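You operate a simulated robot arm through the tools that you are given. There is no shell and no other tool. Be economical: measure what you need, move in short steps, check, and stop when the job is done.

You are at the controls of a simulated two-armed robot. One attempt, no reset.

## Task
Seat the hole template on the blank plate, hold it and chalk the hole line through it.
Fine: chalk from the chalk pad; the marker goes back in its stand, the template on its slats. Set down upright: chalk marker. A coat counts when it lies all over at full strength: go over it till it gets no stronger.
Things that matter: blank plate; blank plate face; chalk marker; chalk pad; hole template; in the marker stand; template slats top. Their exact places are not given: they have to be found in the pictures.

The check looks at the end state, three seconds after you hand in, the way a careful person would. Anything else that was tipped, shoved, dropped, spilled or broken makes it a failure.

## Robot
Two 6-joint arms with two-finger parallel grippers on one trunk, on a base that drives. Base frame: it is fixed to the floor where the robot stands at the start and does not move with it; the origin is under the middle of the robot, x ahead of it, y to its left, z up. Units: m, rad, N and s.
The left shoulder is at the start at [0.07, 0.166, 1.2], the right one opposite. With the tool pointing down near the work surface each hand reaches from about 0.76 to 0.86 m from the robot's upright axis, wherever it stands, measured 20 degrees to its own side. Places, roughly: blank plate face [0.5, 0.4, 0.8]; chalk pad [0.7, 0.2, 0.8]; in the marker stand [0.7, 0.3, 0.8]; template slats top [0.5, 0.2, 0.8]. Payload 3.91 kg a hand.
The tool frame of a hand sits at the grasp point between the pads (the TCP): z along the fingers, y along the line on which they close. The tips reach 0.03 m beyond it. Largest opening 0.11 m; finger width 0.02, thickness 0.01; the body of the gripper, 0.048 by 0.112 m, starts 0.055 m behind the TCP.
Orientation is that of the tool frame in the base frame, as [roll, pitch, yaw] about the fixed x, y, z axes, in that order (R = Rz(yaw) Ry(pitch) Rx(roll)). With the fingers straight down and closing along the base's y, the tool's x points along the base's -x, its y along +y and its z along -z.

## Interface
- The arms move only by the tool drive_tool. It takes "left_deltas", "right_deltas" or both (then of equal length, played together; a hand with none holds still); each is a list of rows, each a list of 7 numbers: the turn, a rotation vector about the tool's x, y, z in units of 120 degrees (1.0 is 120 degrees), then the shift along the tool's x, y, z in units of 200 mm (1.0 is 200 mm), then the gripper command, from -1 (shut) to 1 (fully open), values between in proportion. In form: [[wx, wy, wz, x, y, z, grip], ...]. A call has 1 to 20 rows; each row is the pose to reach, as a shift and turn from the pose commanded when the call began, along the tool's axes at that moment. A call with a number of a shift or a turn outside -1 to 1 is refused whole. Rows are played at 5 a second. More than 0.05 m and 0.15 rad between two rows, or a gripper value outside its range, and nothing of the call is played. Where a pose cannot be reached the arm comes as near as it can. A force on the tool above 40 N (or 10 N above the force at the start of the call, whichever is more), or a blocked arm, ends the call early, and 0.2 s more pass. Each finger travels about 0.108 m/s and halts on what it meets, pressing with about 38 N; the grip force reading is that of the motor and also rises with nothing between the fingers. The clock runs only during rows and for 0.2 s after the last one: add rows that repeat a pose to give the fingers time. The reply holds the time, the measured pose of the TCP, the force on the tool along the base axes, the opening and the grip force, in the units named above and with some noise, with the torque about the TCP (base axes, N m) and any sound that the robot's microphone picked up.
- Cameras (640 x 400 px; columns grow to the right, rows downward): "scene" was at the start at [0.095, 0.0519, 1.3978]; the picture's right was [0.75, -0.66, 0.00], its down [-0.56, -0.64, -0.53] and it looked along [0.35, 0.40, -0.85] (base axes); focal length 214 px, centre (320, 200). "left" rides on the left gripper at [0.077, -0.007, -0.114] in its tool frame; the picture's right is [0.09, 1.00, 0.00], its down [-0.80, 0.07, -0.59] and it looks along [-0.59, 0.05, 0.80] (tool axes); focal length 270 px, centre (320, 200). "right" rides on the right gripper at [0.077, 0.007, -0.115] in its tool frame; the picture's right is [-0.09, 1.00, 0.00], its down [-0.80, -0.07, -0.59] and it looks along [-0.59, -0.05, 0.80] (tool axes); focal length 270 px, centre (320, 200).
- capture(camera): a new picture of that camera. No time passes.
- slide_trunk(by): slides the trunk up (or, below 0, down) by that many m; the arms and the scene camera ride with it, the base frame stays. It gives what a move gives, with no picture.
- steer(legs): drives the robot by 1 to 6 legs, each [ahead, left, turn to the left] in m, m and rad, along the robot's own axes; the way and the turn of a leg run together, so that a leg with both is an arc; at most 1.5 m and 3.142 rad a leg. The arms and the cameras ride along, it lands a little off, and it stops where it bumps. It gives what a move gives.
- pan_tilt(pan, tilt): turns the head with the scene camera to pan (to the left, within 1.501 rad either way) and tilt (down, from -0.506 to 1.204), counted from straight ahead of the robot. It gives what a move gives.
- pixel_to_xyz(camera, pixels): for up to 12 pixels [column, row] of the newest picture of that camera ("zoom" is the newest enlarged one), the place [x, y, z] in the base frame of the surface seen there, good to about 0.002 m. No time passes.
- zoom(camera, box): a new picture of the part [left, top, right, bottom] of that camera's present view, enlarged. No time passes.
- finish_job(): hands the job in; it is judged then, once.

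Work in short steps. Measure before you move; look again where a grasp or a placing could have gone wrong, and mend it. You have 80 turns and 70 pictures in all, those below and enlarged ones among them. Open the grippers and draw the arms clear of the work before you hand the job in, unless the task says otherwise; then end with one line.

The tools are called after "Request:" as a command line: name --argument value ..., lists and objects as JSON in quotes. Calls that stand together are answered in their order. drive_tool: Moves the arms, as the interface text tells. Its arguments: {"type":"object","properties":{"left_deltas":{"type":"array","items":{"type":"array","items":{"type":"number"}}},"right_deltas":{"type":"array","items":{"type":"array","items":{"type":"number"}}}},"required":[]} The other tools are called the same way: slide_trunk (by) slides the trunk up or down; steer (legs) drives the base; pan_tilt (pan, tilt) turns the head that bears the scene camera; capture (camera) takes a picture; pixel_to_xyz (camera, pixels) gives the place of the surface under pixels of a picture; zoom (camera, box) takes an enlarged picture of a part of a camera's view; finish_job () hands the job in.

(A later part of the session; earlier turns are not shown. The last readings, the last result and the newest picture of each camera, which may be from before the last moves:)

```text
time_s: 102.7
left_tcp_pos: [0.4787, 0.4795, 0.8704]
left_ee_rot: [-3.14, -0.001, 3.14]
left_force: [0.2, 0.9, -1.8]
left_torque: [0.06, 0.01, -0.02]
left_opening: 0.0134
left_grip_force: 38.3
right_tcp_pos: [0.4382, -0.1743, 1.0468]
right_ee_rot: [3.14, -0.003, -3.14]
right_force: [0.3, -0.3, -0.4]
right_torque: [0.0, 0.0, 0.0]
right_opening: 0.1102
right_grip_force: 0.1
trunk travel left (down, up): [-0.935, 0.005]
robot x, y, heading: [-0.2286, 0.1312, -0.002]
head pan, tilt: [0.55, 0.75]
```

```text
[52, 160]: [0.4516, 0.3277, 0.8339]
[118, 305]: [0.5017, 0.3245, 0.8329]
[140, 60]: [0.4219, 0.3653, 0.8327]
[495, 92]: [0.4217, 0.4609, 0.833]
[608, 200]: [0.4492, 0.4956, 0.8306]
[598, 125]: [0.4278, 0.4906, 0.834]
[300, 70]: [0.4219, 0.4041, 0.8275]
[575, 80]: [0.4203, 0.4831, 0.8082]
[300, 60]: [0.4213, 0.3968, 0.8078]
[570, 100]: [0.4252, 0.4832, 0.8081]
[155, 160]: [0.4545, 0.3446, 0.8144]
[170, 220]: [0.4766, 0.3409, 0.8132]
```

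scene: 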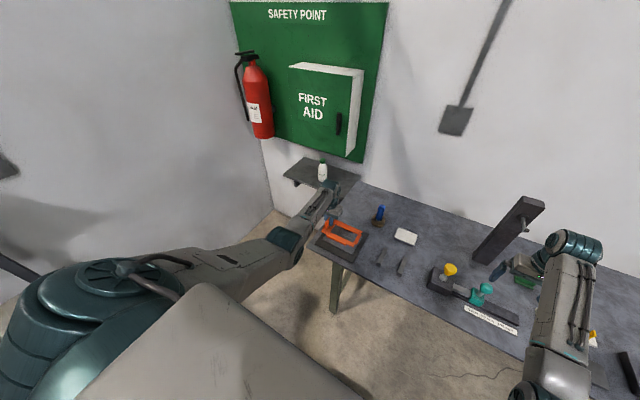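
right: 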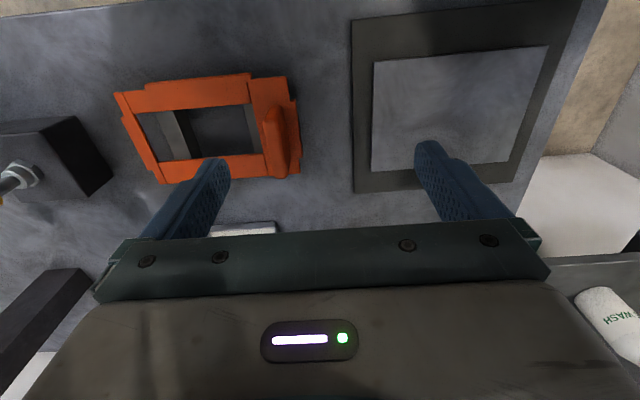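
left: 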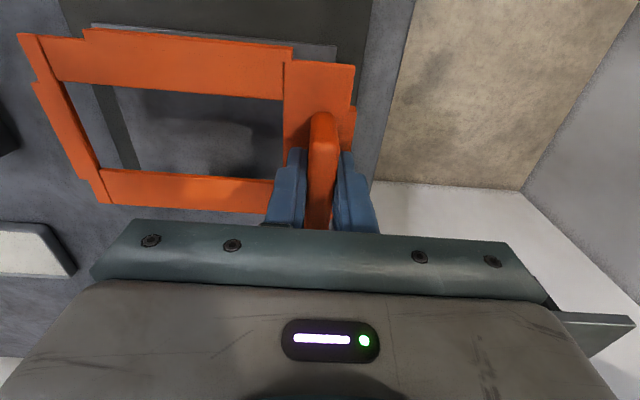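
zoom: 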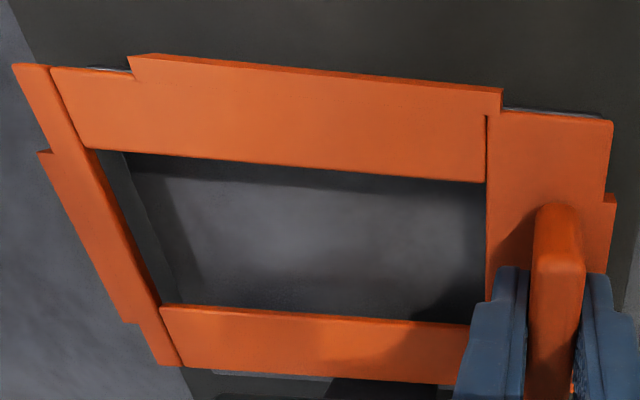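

The centre is now y≈0.4115, needing +1.5 mm, and the −x lip outer edge is at 0.421. I nudge y and lower in small steps until it seats (expected about 14 mm).

Request:
drive_tool --left_deltas '[[0, 0, 0, 0, 0.008, 0, -1], [0, 0, 0, 0, 0.008, 0.03, -1], [0, 0, 0, 0, 0.008, 0.05, -1], [0, 0, 0, 0, 0.008, 0.06, -1], [0, 0, 0, 0, 0.008, 0.07, -1], [0, 0, 0, 0, 0.008, 0.075, -1]]'

Request:
zoom --camera "left" --box '[10, 0, 370, 220]'

Request:
pixel_to_xyz --camera "zoom" --pixels '[[52, 160], [118, 305], [140, 60], [495, 92], [608, 200], [598, 125], [90, 100], [450, 150], [180, 340], [440, 350], [300, 230], [520, 130]]'

```text
time_s: 104.1
left_tcp_pos: [0.4789, 0.4816, 0.8554]
left_ee_rot: [-3.14, -0.002, 3.14]
left_force: [-2.1, -0.4, 3.4]
left_torque: [0.11, 0.22, 0.01]
left_opening: 0.0137
left_grip_force: 37.5
right_tcp_pos: [0.4387, -0.1747, 1.0474]
right_ee_rot: [3.139, -0.004, -3.139]
right_force: [0.5, 0.3, 0.0]
right_torque: [-0.01, 0.01, 0.01]
right_opening: 0.1098
right_grip_force: 0.0
trunk travel left (down, up): [-0.935, 0.005]
robot x, y, heading: [-0.2337, 0.127, -0.004]
head pan, tilt: [0.55, 0.75]
```

```text
1.78 times, centred on (190, 110) of left
```

zoom: 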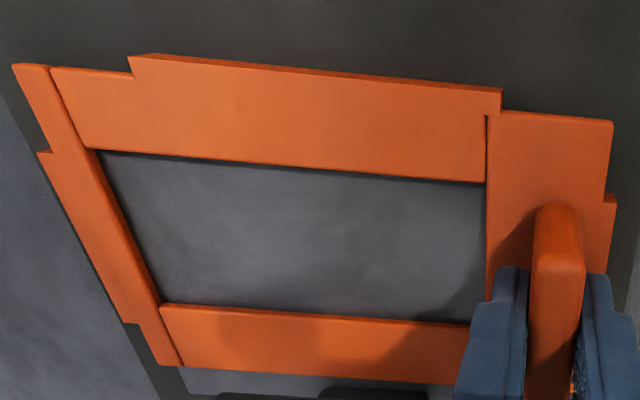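

```text
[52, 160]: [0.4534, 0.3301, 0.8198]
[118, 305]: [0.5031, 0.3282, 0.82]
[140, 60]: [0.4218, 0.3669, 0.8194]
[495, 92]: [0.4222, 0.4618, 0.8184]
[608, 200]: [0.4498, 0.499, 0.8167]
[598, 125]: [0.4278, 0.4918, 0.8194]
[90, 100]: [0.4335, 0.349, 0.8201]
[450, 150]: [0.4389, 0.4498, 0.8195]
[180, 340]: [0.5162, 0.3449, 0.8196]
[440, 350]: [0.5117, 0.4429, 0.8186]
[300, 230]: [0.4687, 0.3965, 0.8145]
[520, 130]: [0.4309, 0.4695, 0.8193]
```

The template top is at 0.8195 against the plate's 0.814, and contact force is starting (3.4 N). I press slightly further to confirm it is flat.

Request:
drive_tool --left_deltas '[[0, 0, 0, 0, 0, 0.004, -1], [0, 0, 0, 0, 0, 0.008, -1], [0, 0, 0, 0, 0, 0.008, -1]]'

Request:
zoom --camera "scene" --box '[305, 200, 385, 250]'

```text
time_s: 104.9
left_tcp_pos: [0.4783, 0.482, 0.8565]
left_ee_rot: [-3.139, 0.001, 3.139]
left_force: [0.3, 1.5, 12.6]
left_torque: [0.02, 0.63, -0.07]
left_opening: 0.0133
left_grip_force: 38.1
right_tcp_pos: [0.4377, -0.1752, 1.0494]
right_ee_rot: [3.141, -0.001, -3.141]
right_force: [1.0, 1.0, 0.9]
right_torque: [-0.04, 0.0, 0.01]
right_opening: 0.1098
right_grip_force: 0.0
trunk travel left (down, up): [-0.935, 0.005]
robot x, y, heading: [-0.2362, 0.1339, -0.0]
head pan, tilt: [0.55, 0.75]
```

```text
8.00 times, centred on (345, 225) of scene
```

zoom: 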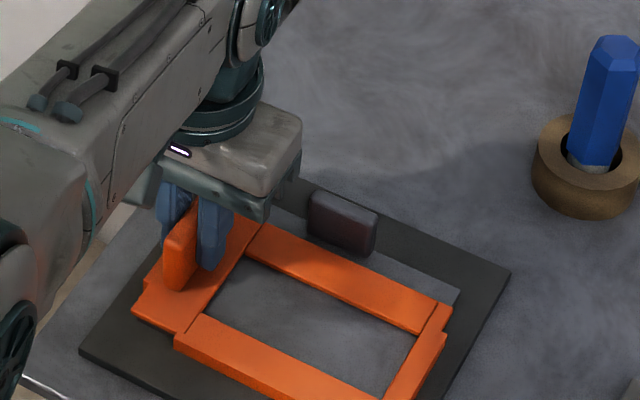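

It is flat on the plate. I push gently +x to find lip contact with the plate edge, with light down force.

Request:
drive_tool --left_deltas '[[0, 0, 0, 0, 0, -0.006, -1], [0, 0, 0, -0.005, 0, -0.006, -1], [0, 0, 0, -0.01, 0, -0.006, -1], [0, 0, 0, -0.015, 0, -0.006, -1], [0, 0, 0, -0.015, 0, -0.006, -1]]'

Request:
zoom --camera "left" --box '[10, 0, 370, 220]'

Request:
pixel_to_xyz --camera "zoom" --pixels '[[52, 160], [118, 305], [140, 60], [495, 92], [608, 200], [598, 125], [90, 100], [450, 150], [100, 155], [480, 190], [165, 300], [468, 318]]'

```text
time_s: 106.1
left_tcp_pos: [0.4786, 0.4809, 0.856]
left_ee_rot: [-3.139, -0.001, 3.14]
left_force: [-10.1, 0.7, 6.6]
left_torque: [0.11, 0.04, -0.03]
left_opening: 0.0135
left_grip_force: 38.0
right_tcp_pos: [0.4361, -0.1736, 1.0485]
right_ee_rot: [3.14, -0.001, -3.139]
right_force: [0.3, -0.4, 0.6]
right_torque: [-0.03, 0.02, 0.0]
right_opening: 0.1103
right_grip_force: 0.0
trunk travel left (down, up): [-0.935, 0.005]
robot x, y, heading: [-0.2356, 0.1322, -0.001]
head pan, tilt: [0.55, 0.75]
```

```text
1.78 times, centred on (190, 110) of left
```

zoom: 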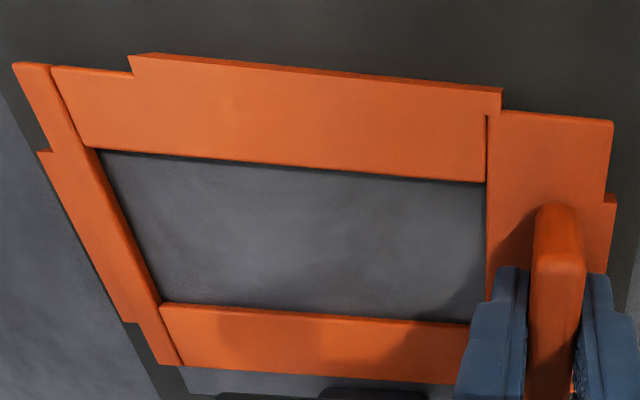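

```text
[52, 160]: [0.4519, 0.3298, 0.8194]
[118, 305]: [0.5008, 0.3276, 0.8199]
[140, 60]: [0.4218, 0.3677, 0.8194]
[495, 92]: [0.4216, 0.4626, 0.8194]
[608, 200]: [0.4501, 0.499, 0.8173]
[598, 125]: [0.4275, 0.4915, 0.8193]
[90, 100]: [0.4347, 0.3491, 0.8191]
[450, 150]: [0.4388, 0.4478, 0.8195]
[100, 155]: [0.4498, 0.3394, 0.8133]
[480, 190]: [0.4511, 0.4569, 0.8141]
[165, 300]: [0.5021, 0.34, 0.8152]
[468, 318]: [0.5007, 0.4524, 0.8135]
```

The lip bears on the plate edge (−10 N with no motion), so it is seated, with a window at about x 0.449–0.503, y 0.338–0.458. I relax the push, release, rise, and drive to the chalking stand.

Request:
drive_tool --left_deltas '[[0, 0, 0, 0.012, 0, 0, -1], [0, 0, 0, 0.012, 0, 0, -0.4], [0, 0, 0, 0.012, 0, 0, -0.2], [0, 0, 0, 0.012, 0, -0.05, -0.2], [0, 0, 0, 0.012, 0, -0.25, -0.2], [0, 0, 0, 0.012, 0, -0.45, -0.2], [0, 0, 0, 0.012, 0, -0.62, -0.2]]'

Request:
steer --legs '[[0, 0, 0.61], [0.04, -0.133, 0]]'

Request:
pan_tilt --pan 0.0 --tilt 0.8

Request:
capture --camera "scene"

```text
time_s: 107.7
left_tcp_pos: [0.4771, 0.4819, 0.9795]
left_ee_rot: [-3.138, -0.004, 3.14]
left_force: [-0.1, 0.0, 0.0]
left_torque: [0.0, 0.01, 0.0]
left_opening: 0.0439
left_grip_force: 0.0
right_tcp_pos: [0.4394, -0.1748, 1.0471]
right_ee_rot: [3.139, -0.005, -3.141]
right_force: [0.4, -0.2, 0.3]
right_torque: [0.04, 0.01, -0.03]
right_opening: 0.1098
right_grip_force: 0.2
trunk travel left (down, up): [-0.935, 0.005]
robot x, y, heading: [-0.2308, 0.1317, -0.002]
head pan, tilt: [0.55, 0.75]
```

```text
time_s: 110.7
left_tcp_pos: [0.2546, 0.7409, 0.9766]
left_ee_rot: [-3.136, -0.002, -2.531]
left_force: [-0.3, 0.3, 0.5]
left_torque: [-0.01, 0.0, -0.02]
left_opening: 0.0443
left_grip_force: 0.1
right_tcp_pos: [0.5991, 0.181, 1.0474]
right_ee_rot: [3.141, -0.003, -2.528]
right_force: [-0.7, 0.3, 0.0]
right_torque: [-0.01, -0.03, 0.03]
right_opening: 0.1098
right_grip_force: 0.1
trunk travel left (down, up): [-0.935, 0.005]
robot x, y, heading: [-0.125, 0.0461, 0.608]
head pan, tilt: [0.55, 0.75]
```

```text
time_s: 111.7
left_tcp_pos: [0.2575, 0.7397, 0.9791]
left_ee_rot: [-3.137, -0.004, -2.534]
left_force: [0.2, -0.7, -0.7]
left_torque: [-0.03, 0.0, -0.02]
left_opening: 0.0438
left_grip_force: 0.1
right_tcp_pos: [0.6017, 0.1791, 1.0466]
right_ee_rot: [3.14, -0.004, -2.528]
right_force: [-0.3, 0.1, 0.2]
right_torque: [0.01, 0.02, 0.0]
right_opening: 0.11
right_grip_force: 0.1
trunk travel left (down, up): [-0.935, 0.005]
robot x, y, heading: [-0.1239, 0.0454, 0.614]
head pan, tilt: [0.0, 0.799]
```

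```text
24 pictures are left
```

scene: 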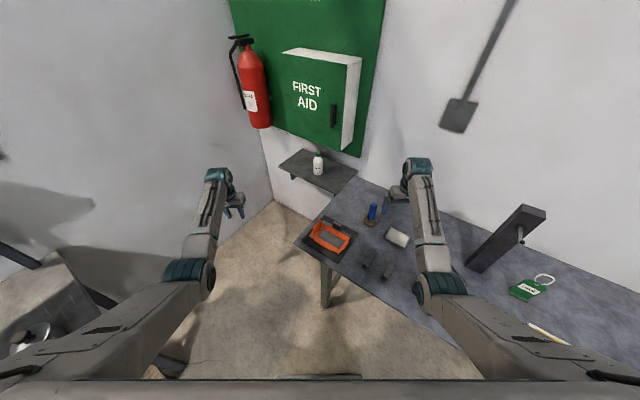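

The template stays seated and both arms are in front. I close the left fingers and bring that hand tilted toward the template's free corner, to press and hold it from outside. Meanwhile the right goes above the marker for a look.

Request:
drive_tool --left_deltas '[[0.06, 0, 0, 0, -0.2, 0, -0.6], [0.12, 0, 0, 0, -0.4, 0, -1], [0.18, 0, 0, 0, -0.6, 0, -1], [0.24, 0, 0, 0, -0.8, 0, -1], [0.3, 0, 0, 0, -1, 0, -1]]' --right_deltas '[[0, 0, 0, -0.13, 0.06, 0, 1], [0, 0, 0, -0.26, 0.12, 0, 1], [0, 0, 0, -0.39, 0.18, 0.05, 1], [0, 0, 0, -0.52, 0.24, 0.1, 1], [0, 0, 0, -0.645, 0.305, 0.15, 1]]'

Request:
capture --camera "right"

```text
time_s: 112.9
left_tcp_pos: [0.3724, 0.5762, 0.9781]
left_ee_rot: [-2.51, -0.003, -2.533]
left_force: [1.0, 0.7, 0.5]
left_torque: [-0.02, -0.02, -0.04]
left_opening: 0.0
left_grip_force: 37.5
right_tcp_pos: [0.672, 0.3043, 1.0165]
right_ee_rot: [3.141, -0.004, -2.527]
right_force: [0.2, 0.3, 0.3]
right_torque: [-0.02, -0.01, 0.02]
right_opening: 0.1101
right_grip_force: 0.0
trunk travel left (down, up): [-0.935, 0.005]
robot x, y, heading: [-0.1228, 0.0417, 0.612]
head pan, tilt: [0.0, 0.799]
```

```text
23 pictures are left
```

right: 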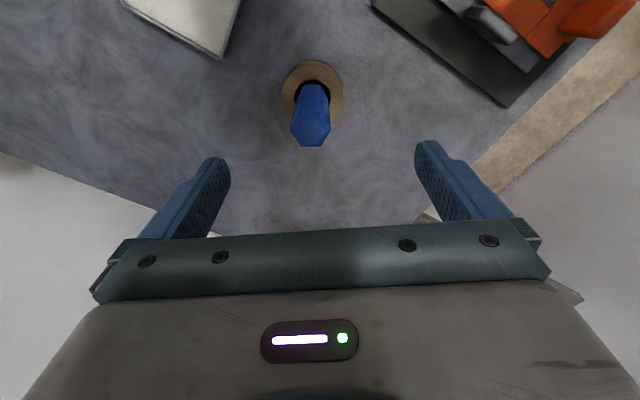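

The marker is at pixel (311,125), centred between the fingers. I measure its top, the stand ring and the pad corners.

Request:
pixel_to_xyz --camera "right" --pixels '[[311, 135], [295, 128], [327, 132], [311, 125], [311, 100], [286, 85], [338, 95], [310, 64], [215, 52], [135, 5], [225, 20], [190, 15]]'

```text
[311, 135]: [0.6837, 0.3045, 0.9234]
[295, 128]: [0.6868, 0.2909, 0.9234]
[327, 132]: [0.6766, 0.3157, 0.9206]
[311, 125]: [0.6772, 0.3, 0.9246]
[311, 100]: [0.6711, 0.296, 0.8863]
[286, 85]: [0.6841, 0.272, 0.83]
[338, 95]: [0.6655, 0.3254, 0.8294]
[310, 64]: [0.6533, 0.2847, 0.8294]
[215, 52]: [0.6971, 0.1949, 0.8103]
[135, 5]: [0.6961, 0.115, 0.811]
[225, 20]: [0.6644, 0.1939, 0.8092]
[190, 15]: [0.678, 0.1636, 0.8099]
```

The marker axis at z 0.89 is near (0.6785, 0.302), and its stand is centred at (0.675, 0.299). The right descends and grips at TCP z 0.89. The left goes just above the template corner.

Request:
drive_tool --right_deltas '[[0, 0, 0, -0.02, -0.027, 0.13, 1], [0, 0, 0, -0.02, -0.027, 0.26, 1], [0, 0, 0, -0.02, -0.027, 0.39, 1], [0, 0, 0, -0.02, -0.027, 0.52, 1], [0, 0, 0, -0.02, -0.027, 0.632, 1], [0, 0, 0, -0.02, -0.027, 0.632, 0.3], [0, 0, 0, -0.02, -0.027, 0.632, -0.4], [0, 0, 0, -0.02, -0.027, 0.632, -1], [0, 0, 0, -0.02, -0.027, 0.632, -1]]' --left_deltas '[[0, 0, 0, 0.01, -0.03, 0.12, -1], [0, 0, 0, 0.02, -0.06, 0.26, -1], [0, 0, 0, 0.03, -0.09, 0.4, -1], [0, 0, 0, 0.033, -0.114, 0.55, -1], [0, 0, 0, 0.033, -0.114, 0.69, -1], [0, 0, 0, 0.033, -0.114, 0.69, -1], [0, 0, 0, 0.033, -0.114, 0.69, -1], [0, 0, 0, 0.033, -0.114, 0.69, -1], [0, 0, 0, 0.033, -0.114, 0.69, -1]]'

Request:
capture --camera "left"

Request:
capture --camera "right"

```text
time_s: 114.9
left_tcp_pos: [0.4232, 0.4898, 0.8791]
left_ee_rot: [-2.512, -0.002, -2.532]
left_force: [0.4, -0.3, 1.1]
left_torque: [-0.01, 0.01, 0.02]
left_opening: 0.0
left_grip_force: 37.3
right_tcp_pos: [0.6491, 0.2833, 0.9304]
right_ee_rot: [3.139, -0.002, -2.53]
right_force: [0.4, -0.4, 0.4]
right_torque: [0.0, -0.04, 0.02]
right_opening: 0.0
right_grip_force: 37.4
right hand out of reach, approached as far as the arm can: row 1, 2, 3, 4, 5, 6, 7, 8, 9
trunk travel left (down, up): [-0.935, 0.005]
robot x, y, heading: [-0.1232, 0.0454, 0.608]
head pan, tilt: [0.0, 0.799]
```

```text
22 pictures are left
```

left: 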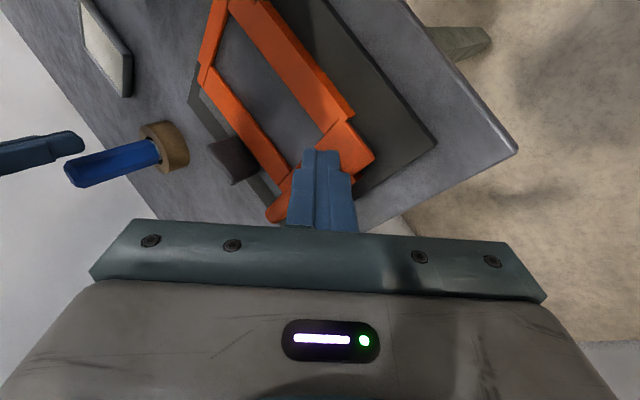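

```text
21 pictures are left
```

right: 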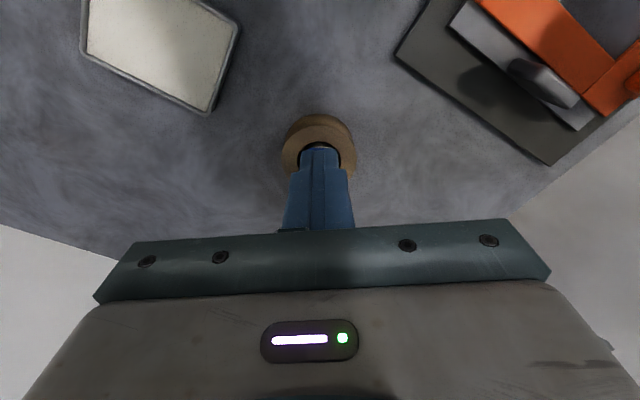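

The marker was just beyond the right arm's reach at that depth, so the fingers closed on nothing and the marker still stands. I raise both hands, drive 5 cm closer, and lower the trunk 6 cm.

Request:
drive_tool --right_deltas '[[0, 0, 0, 0.1, 0, -0.1, -1], [0, 0, 0, 0.15, 0, -0.3, -1], [0, 0, 0, 0.15, 0, -0.5, -1], [0, 0, 0, 0.15, 0, -0.6, 0], [0, 0, 0, 0.15, 0, -0.6, 1], [0, 0, 0, 0.15, 0, -0.6, 1]]' --left_deltas '[[0, 0, 0, 0, 0, -0.1, -1], [0, 0, 0, 0, 0, -0.3, -1], [0, 0, 0, 0, 0, -0.5, -1], [0, 0, 0, 0, 0, -0.6, -1], [0, 0, 0, 0, 0, -0.6, -1], [0, 0, 0, 0, 0, -0.6, -1]]'

Request:
steer --legs '[[0.05, 0, 0]]'

Request:
slide_trunk --by -0.06

```text
time_s: 116.3
left_tcp_pos: [0.3829, 0.5489, 0.9778]
left_ee_rot: [-2.512, -0.003, -2.532]
left_force: [-0.5, -0.8, -0.1]
left_torque: [0.0, 0.02, 0.02]
left_opening: 0.0
left_grip_force: 37.5
right_tcp_pos: [0.626, 0.2689, 1.0509]
right_ee_rot: [3.14, -0.004, -2.529]
right_force: [-0.4, 0.1, 0.5]
right_torque: [0.0, 0.0, 0.03]
right_opening: 0.1101
right_grip_force: 0.1
trunk travel left (down, up): [-0.935, 0.005]
robot x, y, heading: [-0.122, 0.046, 0.613]
head pan, tilt: [0.0, 0.799]
```

```text
time_s: 117.2
left_tcp_pos: [0.4155, 0.5728, 0.9831]
left_ee_rot: [-2.512, 0.008, -2.532]
left_force: [-1.0, 0.3, 0.9]
left_torque: [0.06, -0.04, -0.02]
left_opening: 0.0001
left_grip_force: 37.6
right_tcp_pos: [0.6583, 0.2899, 1.0561]
right_ee_rot: [-3.142, 0.004, -2.529]
right_force: [-0.5, -0.3, 1.2]
right_torque: [0.04, -0.05, -0.01]
right_opening: 0.1098
right_grip_force: 0.1
trunk travel left (down, up): [-0.935, 0.005]
robot x, y, heading: [-0.0854, 0.0729, 0.611]
head pan, tilt: [0.0, 0.799]
```

```text
time_s: 118.2
left_tcp_pos: [0.4219, 0.578, 0.918]
left_ee_rot: [-2.513, -0.002, -2.532]
left_force: [1.0, -0.7, 0.4]
left_torque: [0.01, 0.01, 0.02]
left_opening: 0.0
left_grip_force: 38.0
right_tcp_pos: [0.6682, 0.2965, 0.9899]
right_ee_rot: [-3.141, -0.005, -2.529]
right_force: [-0.2, 0.6, -0.6]
right_torque: [0.01, -0.02, 0.01]
right_opening: 0.11
right_grip_force: 0.1
trunk travel left (down, up): [-0.875, 0.065]
robot x, y, heading: [-0.0839, 0.0724, 0.606]
head pan, tilt: [0.0, 0.799]
```

The right now descends on the marker and grips, and the left returns above the template corner.

Request:
drive_tool --right_deltas '[[0, 0, 0, -0.058, -0.007, 0.1, 1], [0, 0, 0, -0.058, -0.007, 0.2, 1], [0, 0, 0, -0.058, -0.007, 0.3, 1], [0, 0, 0, -0.058, -0.007, 0.4, 1], [0, 0, 0, -0.058, -0.007, 0.5, 1], [0, 0, 0, -0.058, -0.007, 0.5, 0.3], [0, 0, 0, -0.058, -0.007, 0.5, -0.4], [0, 0, 0, -0.058, -0.007, 0.5, -1], [0, 0, 0, -0.058, -0.007, 0.5, -1]]' --left_deltas '[[0, 0, 0, 0.06, -0.05, 0.06, -1], [0, 0, 0, 0.12, -0.1, 0.12, -1], [0, 0, 0, 0.18, -0.14, 0.2, -1], [0, 0, 0, 0.24, -0.183, 0.29, -1], [0, 0, 0, 0.24, -0.183, 0.369, -1], [0, 0, 0, 0.24, -0.183, 0.369, -1], [0, 0, 0, 0.24, -0.183, 0.369, -1], [0, 0, 0, 0.24, -0.183, 0.369, -1], [0, 0, 0, 0.24, -0.183, 0.369, -1]]'

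Request:
capture --camera "right"

```text
time_s: 120.2
left_tcp_pos: [0.424, 0.4906, 0.8795]
left_ee_rot: [-2.511, -0.004, -2.532]
left_force: [0.5, -0.8, 0.1]
left_torque: [0.02, -0.01, 0.0]
left_opening: 0.0
left_grip_force: 37.9
right_tcp_pos: [0.6769, 0.3016, 0.8895]
right_ee_rot: [3.14, -0.002, -2.528]
right_force: [-0.7, -0.4, -0.3]
right_torque: [0.01, 0.0, 0.0]
right_opening: 0.0298
right_grip_force: 37.8
trunk travel left (down, up): [-0.875, 0.065]
robot x, y, heading: [-0.0855, 0.0781, 0.609]
head pan, tilt: [0.0, 0.799]
```

```text
20 pictures are left
```

right: 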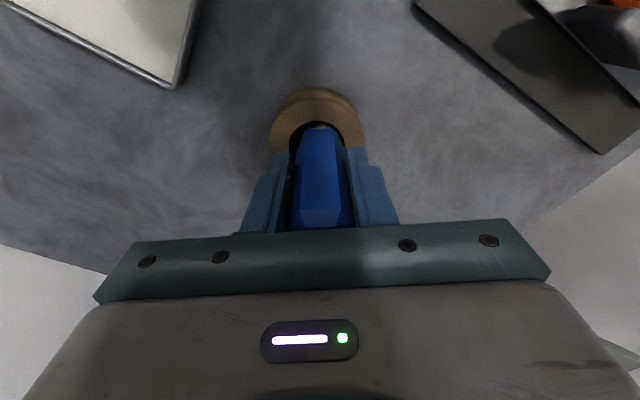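

The marker is gripped (30 mm). I lift it 8 cm, carry it over the pad centre (0.663, 0.157), and lower to just above the pad.

Request:
drive_tool --right_deltas '[[0, 0, 0, 0, 0, -0.1, -1], [0, 0, 0, 0, 0, -0.25, -1], [0, 0, 0, 0, 0, -0.4, -1], [0, 0, 0, 0.12, -0.138, -0.4, -1], [0, 0, 0, 0.24, -0.276, -0.4, -1], [0, 0, 0, 0.36, -0.414, -0.4, -1], [0, 0, 0, 0.475, -0.553, -0.4, -1], [0, 0, 0, 0.475, -0.553, -0.25, -1], [0, 0, 0, 0.475, -0.553, -0.1, -1]]'

Request:
zoom --camera "right" --box '[160, 40, 480, 240]'

Request:
zoom --camera "scene" --box '[290, 170, 450, 270]'

```text
time_s: 122.2
left_tcp_pos: [0.4249, 0.4889, 0.8784]
left_ee_rot: [-2.511, -0.004, -2.534]
left_force: [0.4, 0.5, 0.1]
left_torque: [0.02, -0.01, -0.03]
left_opening: 0.0
left_grip_force: 38.3
right_tcp_pos: [0.6626, 0.1567, 0.91]
right_ee_rot: [3.14, -0.004, -2.531]
right_force: [-0.1, 0.1, -0.7]
right_torque: [-0.02, 0.06, -0.02]
right_opening: 0.0299
right_grip_force: 38.1
trunk travel left (down, up): [-0.875, 0.065]
robot x, y, heading: [-0.0792, 0.0769, 0.608]
head pan, tilt: [0.0, 0.799]
```

```text
2.00 times, centred on (320, 140) of right
```

zoom: 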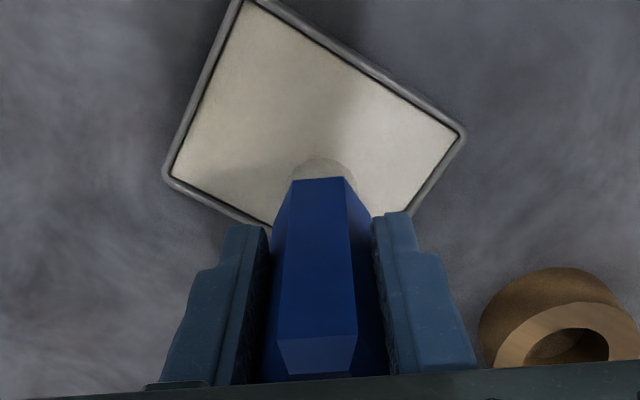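

```text
4.00 times, centred on (370, 220) of scene
```

zoom: 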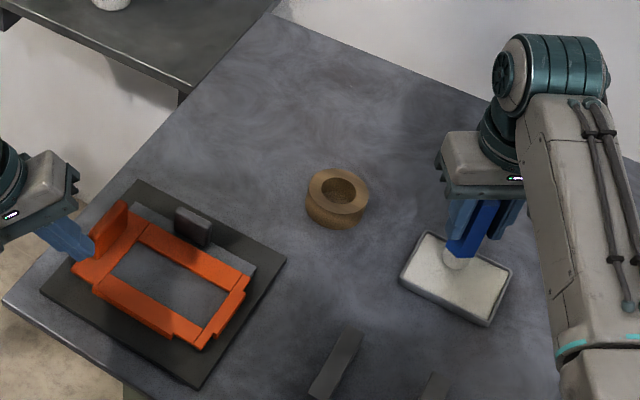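

The tip is right over the pad. I lower the marker in small steps to contact, and press the left fingertips onto the template corner.

Request:
drive_tool --right_deltas '[[0, 0, 0, 0, 0, 0.015, -1], [0, 0, 0, 0, 0, 0.03, -1], [0, 0, 0, 0, 0, 0.04, -1], [0, 0, 0, 0, 0, 0.05, -1], [0, 0, 0, 0, 0, 0.055, -1]]' --left_deltas '[[0, 0, 0, 0, 0.03, 0.04, -1], [0, 0, 0, 0, 0.05, 0.068, -1], [0, 0, 0, 0, 0.065, 0.089, -1], [0, 0, 0, 0, 0.074, 0.101, -1], [0, 0, 0, 0, 0.08, 0.109, -1]]'

Request:
zoom --camera "scene" --box '[290, 190, 450, 270]'

```text
time_s: 123.4
left_tcp_pos: [0.4234, 0.4896, 0.8525]
left_ee_rot: [-2.51, -0.003, -2.532]
left_force: [-0.4, 0.2, -0.3]
left_torque: [-0.02, 0.02, 0.01]
left_opening: 0.0
left_grip_force: 37.6
right_tcp_pos: [0.662, 0.1552, 0.8982]
right_ee_rot: [3.139, -0.005, -2.528]
right_force: [-0.8, 0.3, -0.7]
right_torque: [0.02, 0.0, 0.0]
right_opening: 0.0295
right_grip_force: 38.0
trunk travel left (down, up): [-0.875, 0.065]
robot x, y, heading: [-0.0859, 0.0748, 0.613]
head pan, tilt: [0.0, 0.799]
```

```text
4.00 times, centred on (370, 230) of scene
```

zoom: 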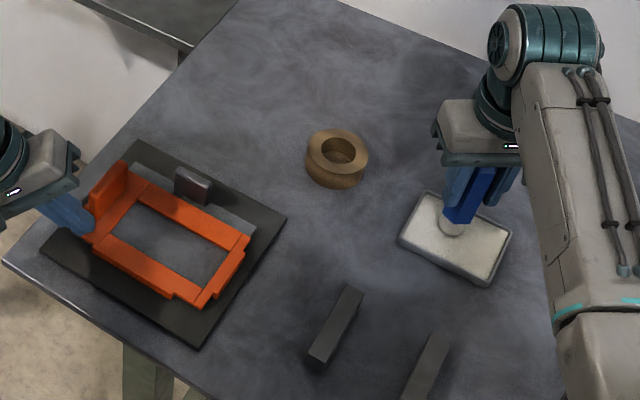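

There is no contact yet on either side, so I continue in 1–2 mm steps.

Request:
drive_tool --right_deltas '[[0, 0, 0, 0, 0, 0.008, -1], [0, 0, 0, 0, 0, 0.014, -1], [0, 0, 0, 0, 0, 0.02, -1], [0, 0, 0, 0, 0, 0.025, -1], [0, 0, 0, 0, 0, 0.03, -1]]' --left_deltas '[[0, 0, 0, 0, 0.009, 0.012, -1], [0, 0, 0, 0, 0.015, 0.02, -1], [0, 0, 0, 0, 0.0207, 0.028, -1], [0, 0, 0, 0, 0.0236, 0.0323, -1], [0, 0, 0, 0, 0.0265, 0.0363, -1]]'

```text
time_s: 124.6
left_tcp_pos: [0.4236, 0.4903, 0.8485]
left_ee_rot: [-2.51, 0.005, -2.533]
left_force: [2.9, 5.2, 25.7]
left_torque: [-0.04, -0.23, 0.03]
left_opening: 0.0
left_grip_force: 37.8
right_tcp_pos: [0.66, 0.1547, 0.896]
right_ee_rot: [3.14, -0.001, -2.529]
right_force: [0.7, -0.2, 2.7]
right_torque: [-0.07, -0.1, 0.01]
right_opening: 0.0297
right_grip_force: 38.1
trunk travel left (down, up): [-0.875, 0.065]
robot x, y, heading: [-0.0832, 0.0747, 0.606]
head pan, tilt: [0.0, 0.799]
```

The left presses with 26 N, so I ease it slightly. The marker touches the pad at TCP z 0.896 (2.7 N). I scrub in a 15 mm circle to load chalk.

Request:
drive_tool --right_deltas '[[0, 0, 0, 0.06, 0, 0.005, -1], [0, 0, 0, 0.045, 0.045, 0.005, -1], [0, 0, 0, 0, 0.06, 0.005, -1], [0, 0, 0, -0.045, 0.045, 0.005, -1], [0, 0, 0, -0.06, 0, 0.005, -1], [0, 0, 0, -0.045, -0.045, 0.005, -1], [0, 0, 0, 0, -0.06, 0.005, -1], [0, 0, 0, 0.045, -0.045, 0.005, -1], [0, 0, 0, 0.06, 0, 0.005, -1], [0, 0, 0, 0, 0, 0.005, -1], [0, 0, 0, -0.06, 0, 0.005, -1], [0, 0, 0, 0, 0, 0.005, -1], [0, 0, 0, 0, 0, 0.005, -1], [0, 0, 0, 0, 0, 0.005, -1]]' --left_deltas '[[0, 0, 0, 0, -0.0044, -0.006, -1], [0, 0, 0, 0, -0.0044, -0.006, -1], [0, 0, 0, 0, -0.0044, -0.006, -1], [0, 0, 0, 0, -0.0044, -0.006, -1], [0, 0, 0, 0, -0.0044, -0.006, -1], [0, 0, 0, 0, -0.0044, -0.006, -1], [0, 0, 0, 0, -0.0044, -0.006, -1], [0, 0, 0, 0, -0.0044, -0.006, -1], [0, 0, 0, 0, -0.0044, -0.006, -1], [0, 0, 0, 0, -0.0044, -0.006, -1], [0, 0, 0, 0, -0.0044, -0.006, -1], [0, 0, 0, 0, -0.0044, -0.006, -1], [0, 0, 0, 0, -0.0044, -0.006, -1], [0, 0, 0, 0, -0.0044, -0.006, -1]]'

Request:
zoom --camera "scene" --box '[290, 190, 450, 270]'

```text
time_s: 127.6
left_tcp_pos: [0.421, 0.4876, 0.8476]
left_ee_rot: [-2.51, 0.002, -2.533]
left_force: [-3.6, -2.0, 23.1]
left_torque: [-0.18, -0.09, -0.01]
left_opening: 0.0
left_grip_force: 37.8
right_tcp_pos: [0.6596, 0.1554, 0.8946]
right_ee_rot: [3.141, 0.0, -2.53]
right_force: [0.8, 3.4, 7.3]
right_torque: [0.26, -0.24, 0.01]
right_opening: 0.0292
right_grip_force: 37.5
trunk travel left (down, up): [-0.875, 0.065]
robot x, y, heading: [-0.0821, 0.0726, 0.615]
head pan, tilt: [0.0, 0.799]
```

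```text
4.00 times, centred on (370, 230) of scene
```

zoom: 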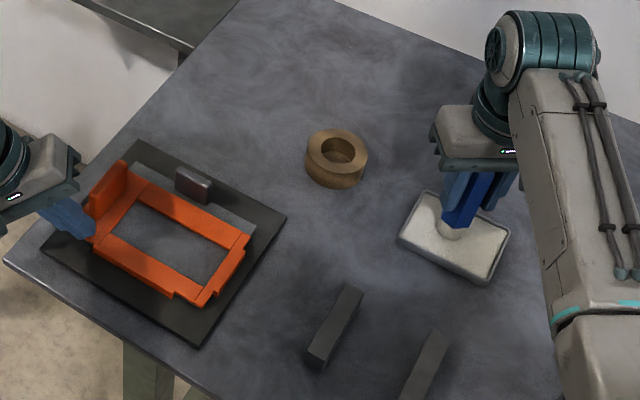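

I lift the marker and carry it over toward the window's −y end.

Request:
drive_tool --right_deltas '[[0, 0, 0, 0, 0, -0.15, -1], [0, 0, 0, 0, 0, -0.3, -1], [0, 0, 0, 0.026, 0.19, -0.3, -1], [0, 0, 0, 0.052, 0.38, -0.3, -1], [0, 0, 0, 0.078, 0.57, -0.3, -1], [0, 0, 0, 0.104, 0.76, -0.3, -1], [0, 0, 0, 0.13, 0.95, -0.3, -1]]'

Request:
drive_tool --right_deltas '[[0, 0, 0, 0.03, 0.19, 0, -1], [0, 0, 0, 0.058, 0.382, 0, -1], [0, 0, 0, 0.058, 0.382, 0, -1]]'

Request:
zoom --camera "right" --box '[160, 40, 480, 240]'

Request:
pixel_to_xyz --camera "zoom" --pixels '[[320, 190], [320, 170], [300, 175], [340, 175]]'

```text
time_s: 129.2
left_tcp_pos: [0.4229, 0.4893, 0.848]
left_ee_rot: [-2.508, 0.002, -2.535]
left_force: [-3.1, -1.5, 24.5]
left_torque: [-0.24, -0.11, -0.05]
left_opening: 0.0
left_grip_force: 37.8
right_tcp_pos: [0.5282, 0.2961, 0.9564]
right_ee_rot: [3.14, 0.001, -2.53]
right_force: [0.7, 0.5, -1.2]
right_torque: [-0.02, 0.0, -0.02]
right_opening: 0.029
right_grip_force: 38.1
trunk travel left (down, up): [-0.875, 0.065]
robot x, y, heading: [-0.0834, 0.0713, 0.612]
head pan, tilt: [0.0, 0.799]
```

```text
time_s: 130.0
left_tcp_pos: [0.4229, 0.4877, 0.8476]
left_ee_rot: [-2.513, 0.002, -2.532]
left_force: [-2.1, 1.4, 24.9]
left_torque: [-0.14, -0.14, 0.0]
left_opening: 0.0
left_grip_force: 37.6
right_tcp_pos: [0.486, 0.3416, 0.9553]
right_ee_rot: [-3.127, 0.003, -2.539]
right_force: [0.5, 0.4, -1.3]
right_torque: [0.02, 0.01, 0.05]
right_opening: 0.0289
right_grip_force: 38.2
trunk travel left (down, up): [-0.875, 0.065]
robot x, y, heading: [-0.0857, 0.071, 0.609]
head pan, tilt: [0.0, 0.799]
```

```text
2.00 times, centred on (320, 140) of right
```

zoom: 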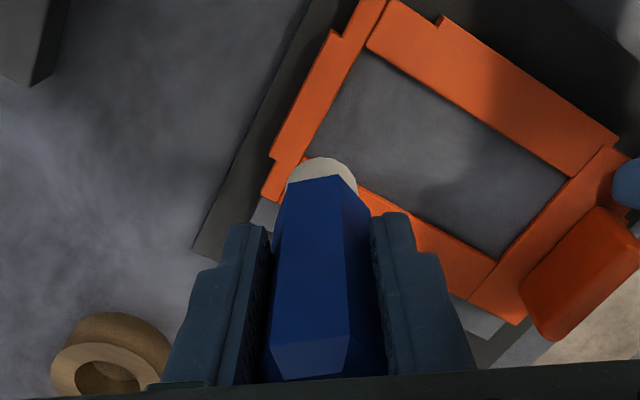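

```text
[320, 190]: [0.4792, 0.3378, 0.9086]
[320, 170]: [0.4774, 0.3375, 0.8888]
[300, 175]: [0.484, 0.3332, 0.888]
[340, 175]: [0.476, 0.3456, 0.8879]
```

The hand stopped about 15 mm short of the commanded spot with a small roll, so something may be impeding it. I check the pose again and look at the arms.

Request:
drive_tool --right_deltas '[[0, 0, 0, 0, 0, 0.05, -1], [0, 0, 0, 0, 0, 0.1, -1], [0, 0, 0, 0, 0, 0.1, -1]]'

Request:
capture --camera "scene"

```text
time_s: 130.8
left_tcp_pos: [0.4227, 0.4884, 0.8485]
left_ee_rot: [-2.512, 0.001, -2.532]
left_force: [0.5, 0.9, 25.9]
left_torque: [-0.16, -0.22, 0.03]
left_opening: 0.0
left_grip_force: 38.1
right_tcp_pos: [0.4866, 0.348, 0.942]
right_ee_rot: [-3.135, 0.014, -2.534]
right_force: [-0.5, -0.2, -0.6]
right_torque: [0.0, -0.02, -0.01]
right_opening: 0.0289
right_grip_force: 38.0
trunk travel left (down, up): [-0.875, 0.065]
robot x, y, heading: [-0.0856, 0.0775, 0.611]
head pan, tilt: [0.0, 0.799]
```

```text
14 pictures are left
```

scene: 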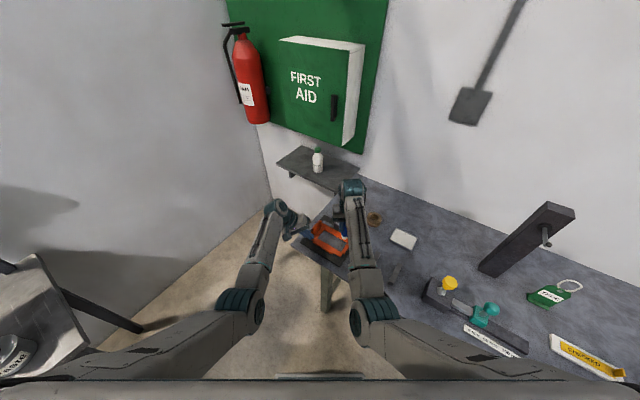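

The right arm runs into an inner limit because the robot is too close for this spot. I lift both hands, back off 7 cm, and lower the trunk 4 cm.

Request:
drive_tool --left_deltas '[[0, 0, 0, 0, -0.06, -0.08, -1], [0, 0, 0, 0, -0.14, -0.2, -1], [0, 0, 0, 0, -0.236, -0.323, -1], [0, 0, 0, 0, -0.3, -0.42, -1]]' --right_deltas '[[0, 0, 0, 0, 0, -0.05, -1], [0, 0, 0, 0, -0.05, -0.1, -1], [0, 0, 0, 0, -0.1, -0.15, -1], [0, 0, 0, 0, -0.1, -0.2, -1]]'

Request:
steer --legs '[[-0.07, 0, 0]]'

Request:
slide_trunk --by -0.04

Request:
pan_tilt --pan 0.0 --tilt 0.8

```text
time_s: 131.8
left_tcp_pos: [0.4234, 0.4903, 0.9478]
left_ee_rot: [-2.511, -0.006, -2.532]
left_force: [0.3, -0.4, -0.5]
left_torque: [-0.03, 0.01, 0.0]
left_opening: 0.0
left_grip_force: 38.1
right_tcp_pos: [0.4886, 0.3356, 0.9732]
right_ee_rot: [3.139, -0.004, -2.528]
right_force: [0.5, -0.2, 0.0]
right_torque: [-0.02, 0.02, 0.02]
right_opening: 0.0287
right_grip_force: 37.7
trunk travel left (down, up): [-0.875, 0.065]
robot x, y, heading: [-0.0831, 0.071, 0.61]
head pan, tilt: [0.0, 0.799]
```

```text
time_s: 132.8
left_tcp_pos: [0.3699, 0.4537, 0.9453]
left_ee_rot: [-2.511, -0.009, -2.533]
left_force: [0.2, 0.1, 0.0]
left_torque: [-0.04, 0.04, -0.05]
left_opening: 0.0
left_grip_force: 38.1
right_tcp_pos: [0.4382, 0.2983, 0.9704]
right_ee_rot: [3.14, -0.009, -2.529]
right_force: [0.4, 0.4, -1.0]
right_torque: [-0.01, -0.01, 0.01]
right_opening: 0.0292
right_grip_force: 38.1
trunk travel left (down, up): [-0.875, 0.065]
robot x, y, heading: [-0.1367, 0.0325, 0.608]
head pan, tilt: [0.0, 0.799]
```

```text
time_s: 133.6
left_tcp_pos: [0.3658, 0.4499, 0.909]
left_ee_rot: [-2.511, 0.0, -2.532]
left_force: [-0.5, 0.2, -0.3]
left_torque: [0.0, -0.01, -0.01]
left_opening: 0.0
left_grip_force: 37.7
right_tcp_pos: [0.4312, 0.2944, 0.9351]
right_ee_rot: [3.139, -0.003, -2.528]
right_force: [0.0, 0.4, -1.1]
right_torque: [-0.01, 0.02, 0.02]
right_opening: 0.0288
right_grip_force: 38.0
trunk travel left (down, up): [-0.835, 0.105]
robot x, y, heading: [-0.1395, 0.0341, 0.607]
head pan, tilt: [0.0, 0.799]
```

```text
time_s: 134.2
left_tcp_pos: [0.3676, 0.4507, 0.908]
left_ee_rot: [-2.512, -0.003, -2.531]
left_force: [-0.2, 0.4, 0.4]
left_torque: [0.02, 0.03, 0.02]
left_opening: 0.0
left_grip_force: 37.8
right_tcp_pos: [0.4338, 0.2959, 0.9344]
right_ee_rot: [3.139, -0.002, -2.529]
right_force: [-0.4, 0.5, 0.0]
right_torque: [-0.02, 0.04, 0.01]
right_opening: 0.0291
right_grip_force: 37.7
trunk travel left (down, up): [-0.835, 0.105]
robot x, y, heading: [-0.1385, 0.0301, 0.608]
head pan, tilt: [0.0, 0.799]
```

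I bring the left back to press the corner, and place the marker just above the window's −y end at (0.476, 0.352).

Request:
drive_tool --left_deltas '[[0, 0, 0, -0.176, 0, 0, -1], [0, 0, 0, -0.351, 0, 0, -1], [0, 0, 0, -0.351, 0.06, 0.08, -1], [0, 0, 0, -0.351, 0.12, 0.165, -1], [0, 0, 0, -0.351, 0.16, 0.22, -1], [0, 0, 0, -0.351, 0.175, 0.24, -1], [0, 0, 0, -0.351, 0.184, 0.252, -1]]' --right_deltas '[[0, 0, 0, -0.085, 0.03, 0, -1], [0, 0, 0, -0.17, 0.055, 0, -1], [0, 0, 0, -0.255, 0.08, 0, -1], [0, 0, 0, -0.34, 0.107, 0, -1], [0, 0, 0, -0.34, 0.107, 0.05, -1], [0, 0, 0, -0.34, 0.107, 0.1, -1], [0, 0, 0, -0.34, 0.107, 0.14, -1]]'

Request:
zoom --camera "right" --box '[200, 0, 520, 200]'

Request:
pixel_to_xyz --camera "zoom" --pixels '[[240, 250], [230, 240], [250, 235], [400, 60], [500, 150], [560, 220], [420, 330], [330, 150], [300, 120], [450, 250]]'

```text
time_s: 135.8
left_tcp_pos: [0.4242, 0.4916, 0.8473]
left_ee_rot: [-2.509, 0.004, -2.532]
left_force: [-0.7, 0.3, 9.8]
left_torque: [-0.09, -0.02, 0.02]
left_opening: 0.0
left_grip_force: 37.7
right_tcp_pos: [0.4763, 0.3526, 0.9067]
right_ee_rot: [3.14, -0.002, -2.53]
right_force: [-1.1, 0.9, -0.4]
right_torque: [-0.03, -0.01, 0.0]
right_opening: 0.0289
right_grip_force: 38.0
trunk travel left (down, up): [-0.835, 0.105]
robot x, y, heading: [-0.1386, 0.0324, 0.607]
head pan, tilt: [0.0, 0.799]
```

```text
2.00 times, centred on (360, 100) of right
```

zoom: 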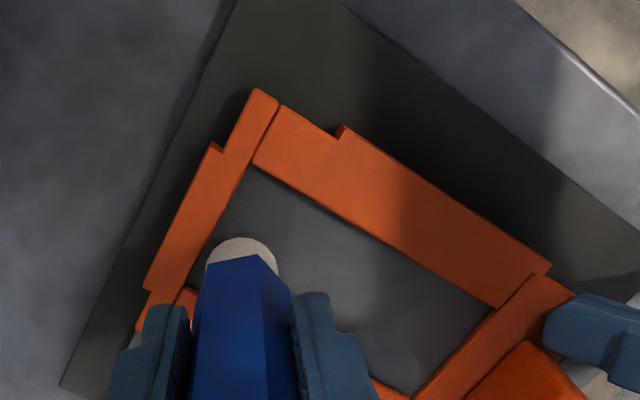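

```text
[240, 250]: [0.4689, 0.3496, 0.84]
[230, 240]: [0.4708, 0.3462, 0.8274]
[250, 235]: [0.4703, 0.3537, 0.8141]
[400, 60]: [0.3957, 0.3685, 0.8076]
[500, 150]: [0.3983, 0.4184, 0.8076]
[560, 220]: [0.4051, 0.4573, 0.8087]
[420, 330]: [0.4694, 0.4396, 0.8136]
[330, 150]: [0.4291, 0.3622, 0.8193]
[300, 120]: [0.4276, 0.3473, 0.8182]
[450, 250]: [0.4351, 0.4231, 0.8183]
```

The marker is inside the window and the template is still seated, held with 10 N. I stroke lines along y at x 0.476, 0.468 and 0.484, then 0.460 and 0.492, pressing lightly.

Request:
drive_tool --right_deltas '[[0, 0, 0, 0, 0, 0.05, -1], [0, 0, 0, 0.009, -0.012, 0.061, -1], [0, 0, 0, -0.062, 0.088, 0.061, -1], [0, 0, 0, -0.132, 0.188, 0.061, -1], [0, 0, 0, -0.202, 0.289, 0.061, -1], [0, 0, 0, -0.273, 0.389, 0.061, -1], [0, 0, 0, -0.24, 0.412, 0.061, -1], [0, 0, 0, -0.169, 0.312, 0.061, -1], [0, 0, 0, -0.099, 0.211, 0.061, -1], [0, 0, 0, -0.029, 0.111, 0.061, -1], [0, 0, 0, 0.042, 0.011, 0.061, -1], [0, 0, 0, -0.024, -0.035, 0.061, -1], [0, 0, 0, -0.095, 0.065, 0.061, -1], [0, 0, 0, -0.165, 0.165, 0.061, -1], [0, 0, 0, -0.235, 0.266, 0.061, -1], [0, 0, 0, -0.306, 0.366, 0.061, -1], [0, 0, 0, -0.202, 0.289, 0.061, -1], [0, 0, 0, -0.132, 0.188, 0.061, -1], [0, 0, 0, -0.062, 0.088, 0.061, -1], [0, 0, 0, 0, 0, 0.061, -1]]'

Request:
drive_tool --right_deltas '[[0, 0, 0, 0.075, 0.034, 0, -1], [0, 0, 0, 0.004, 0.134, 0, -1], [0, 0, 0, -0.066, 0.234, 0, -1], [0, 0, 0, -0.136, 0.335, 0, -1], [0, 0, 0, -0.207, 0.435, 0, -1], [0, 0, 0, -0.273, 0.389, 0, -1], [0, 0, 0, -0.339, 0.343, 0, -1], [0, 0, 0, -0.268, 0.243, 0, -1], [0, 0, 0, -0.198, 0.142, 0, -1], [0, 0, 0, -0.128, 0.042, 0, -1], [0, 0, 0, -0.057, -0.058, 0, -1], [0, 0, 0, 0.009, -0.012, 0, -1], [0, 0, 0, 0, 0, -0.05, -1]]'

Request:
zoom --camera "right" --box '[200, 0, 520, 200]'

```text
time_s: 140.0
left_tcp_pos: [0.4219, 0.4912, 0.8478]
left_ee_rot: [-2.512, 0.001, -2.532]
left_force: [1.9, -1.0, 6.0]
left_torque: [-0.08, -0.11, 0.02]
left_opening: 0.0001
left_grip_force: 37.7
right_tcp_pos: [0.4754, 0.3522, 0.8981]
right_ee_rot: [3.139, 0.003, -2.528]
right_force: [0.7, 7.0, 24.7]
right_torque: [0.8, -0.46, 0.07]
right_opening: 0.0291
right_grip_force: 38.1
trunk travel left (down, up): [-0.835, 0.105]
robot x, y, heading: [-0.1402, 0.0323, 0.61]
head pan, tilt: [0.0, 0.799]
```

```text
time_s: 142.8
left_tcp_pos: [0.4236, 0.4921, 0.8478]
left_ee_rot: [-2.513, 0.002, -2.532]
left_force: [-6.6, 3.3, 16.1]
left_torque: [0.05, 0.04, 0.0]
left_opening: 0.0
left_grip_force: 37.4
right_tcp_pos: [0.4754, 0.3487, 0.9034]
right_ee_rot: [-3.139, -0.003, -2.53]
right_force: [0.3, 0.3, -0.4]
right_torque: [0.0, -0.01, -0.02]
right_opening: 0.0291
right_grip_force: 38.0
trunk travel left (down, up): [-0.835, 0.105]
robot x, y, heading: [-0.1406, 0.0345, 0.609]
head pan, tilt: [0.0, 0.799]
```

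```text
2.00 times, centred on (360, 100) of right
```

zoom: 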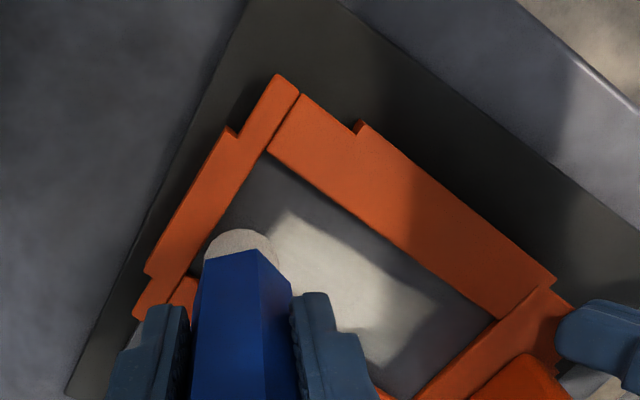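

Chalk is on. I measure the chalk edges against the window edges in this view.

Request:
pixel_to_xyz --camera "zoom" --pixels '[[285, 218], [350, 252], [432, 300], [400, 350], [375, 360], [340, 215], [270, 160], [480, 310], [415, 390], [230, 235], [140, 275], [335, 125]]'

Request:
drive_tool --right_deltas '[[0, 0, 0, 0, -0.05, -0.1, -1], [0, 0, 0, 0.05, -0.2, -0.25, -1], [0, 0, 0, 0.1, -0.4, -0.25, -1], [0, 0, 0, 0.1, -0.55, -0.25, -1]]'

Request:
zoom --camera "scene" --box '[280, 190, 380, 260]'

Request:
pixel_to_xyz --camera "zoom" --pixels '[[320, 200], [300, 180], [340, 220]]'

```text
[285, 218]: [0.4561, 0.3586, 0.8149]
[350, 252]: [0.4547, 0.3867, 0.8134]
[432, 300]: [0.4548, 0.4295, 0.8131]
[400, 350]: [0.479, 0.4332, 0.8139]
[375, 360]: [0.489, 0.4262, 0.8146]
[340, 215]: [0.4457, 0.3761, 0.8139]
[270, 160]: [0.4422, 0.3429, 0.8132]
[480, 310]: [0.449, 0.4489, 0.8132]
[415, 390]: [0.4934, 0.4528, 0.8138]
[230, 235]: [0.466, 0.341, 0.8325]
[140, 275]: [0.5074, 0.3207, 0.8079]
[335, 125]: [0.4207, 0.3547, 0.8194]
```

```text
time_s: 143.8
left_tcp_pos: [0.4237, 0.4904, 0.8476]
left_ee_rot: [-2.512, 0.001, -2.531]
left_force: [-0.6, 5.1, 18.4]
left_torque: [0.03, -0.19, 0.04]
left_opening: 0.0
left_grip_force: 37.3
right_tcp_pos: [0.5222, 0.2493, 0.9554]
right_ee_rot: [3.14, -0.001, -2.527]
right_force: [0.8, -0.5, -0.5]
right_torque: [0.06, 0.0, 0.0]
right_opening: 0.0289
right_grip_force: 38.1
trunk travel left (down, up): [-0.835, 0.105]
robot x, y, heading: [-0.1393, 0.0354, 0.613]
head pan, tilt: [0.0, 0.799]
```

```text
5.71 times, centred on (330, 225) of scene
```

zoom: 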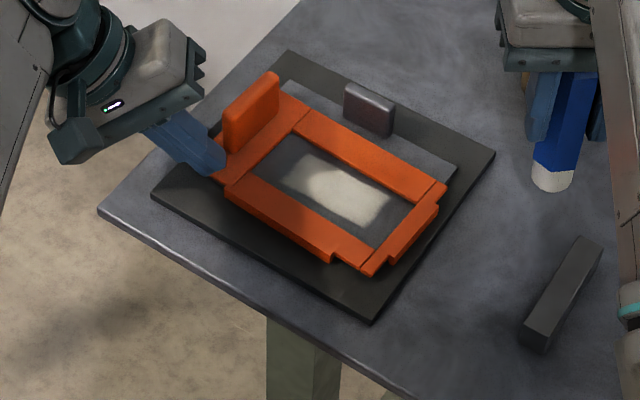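

```text
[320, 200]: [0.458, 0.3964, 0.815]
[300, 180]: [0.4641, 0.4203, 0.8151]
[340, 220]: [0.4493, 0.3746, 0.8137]
```

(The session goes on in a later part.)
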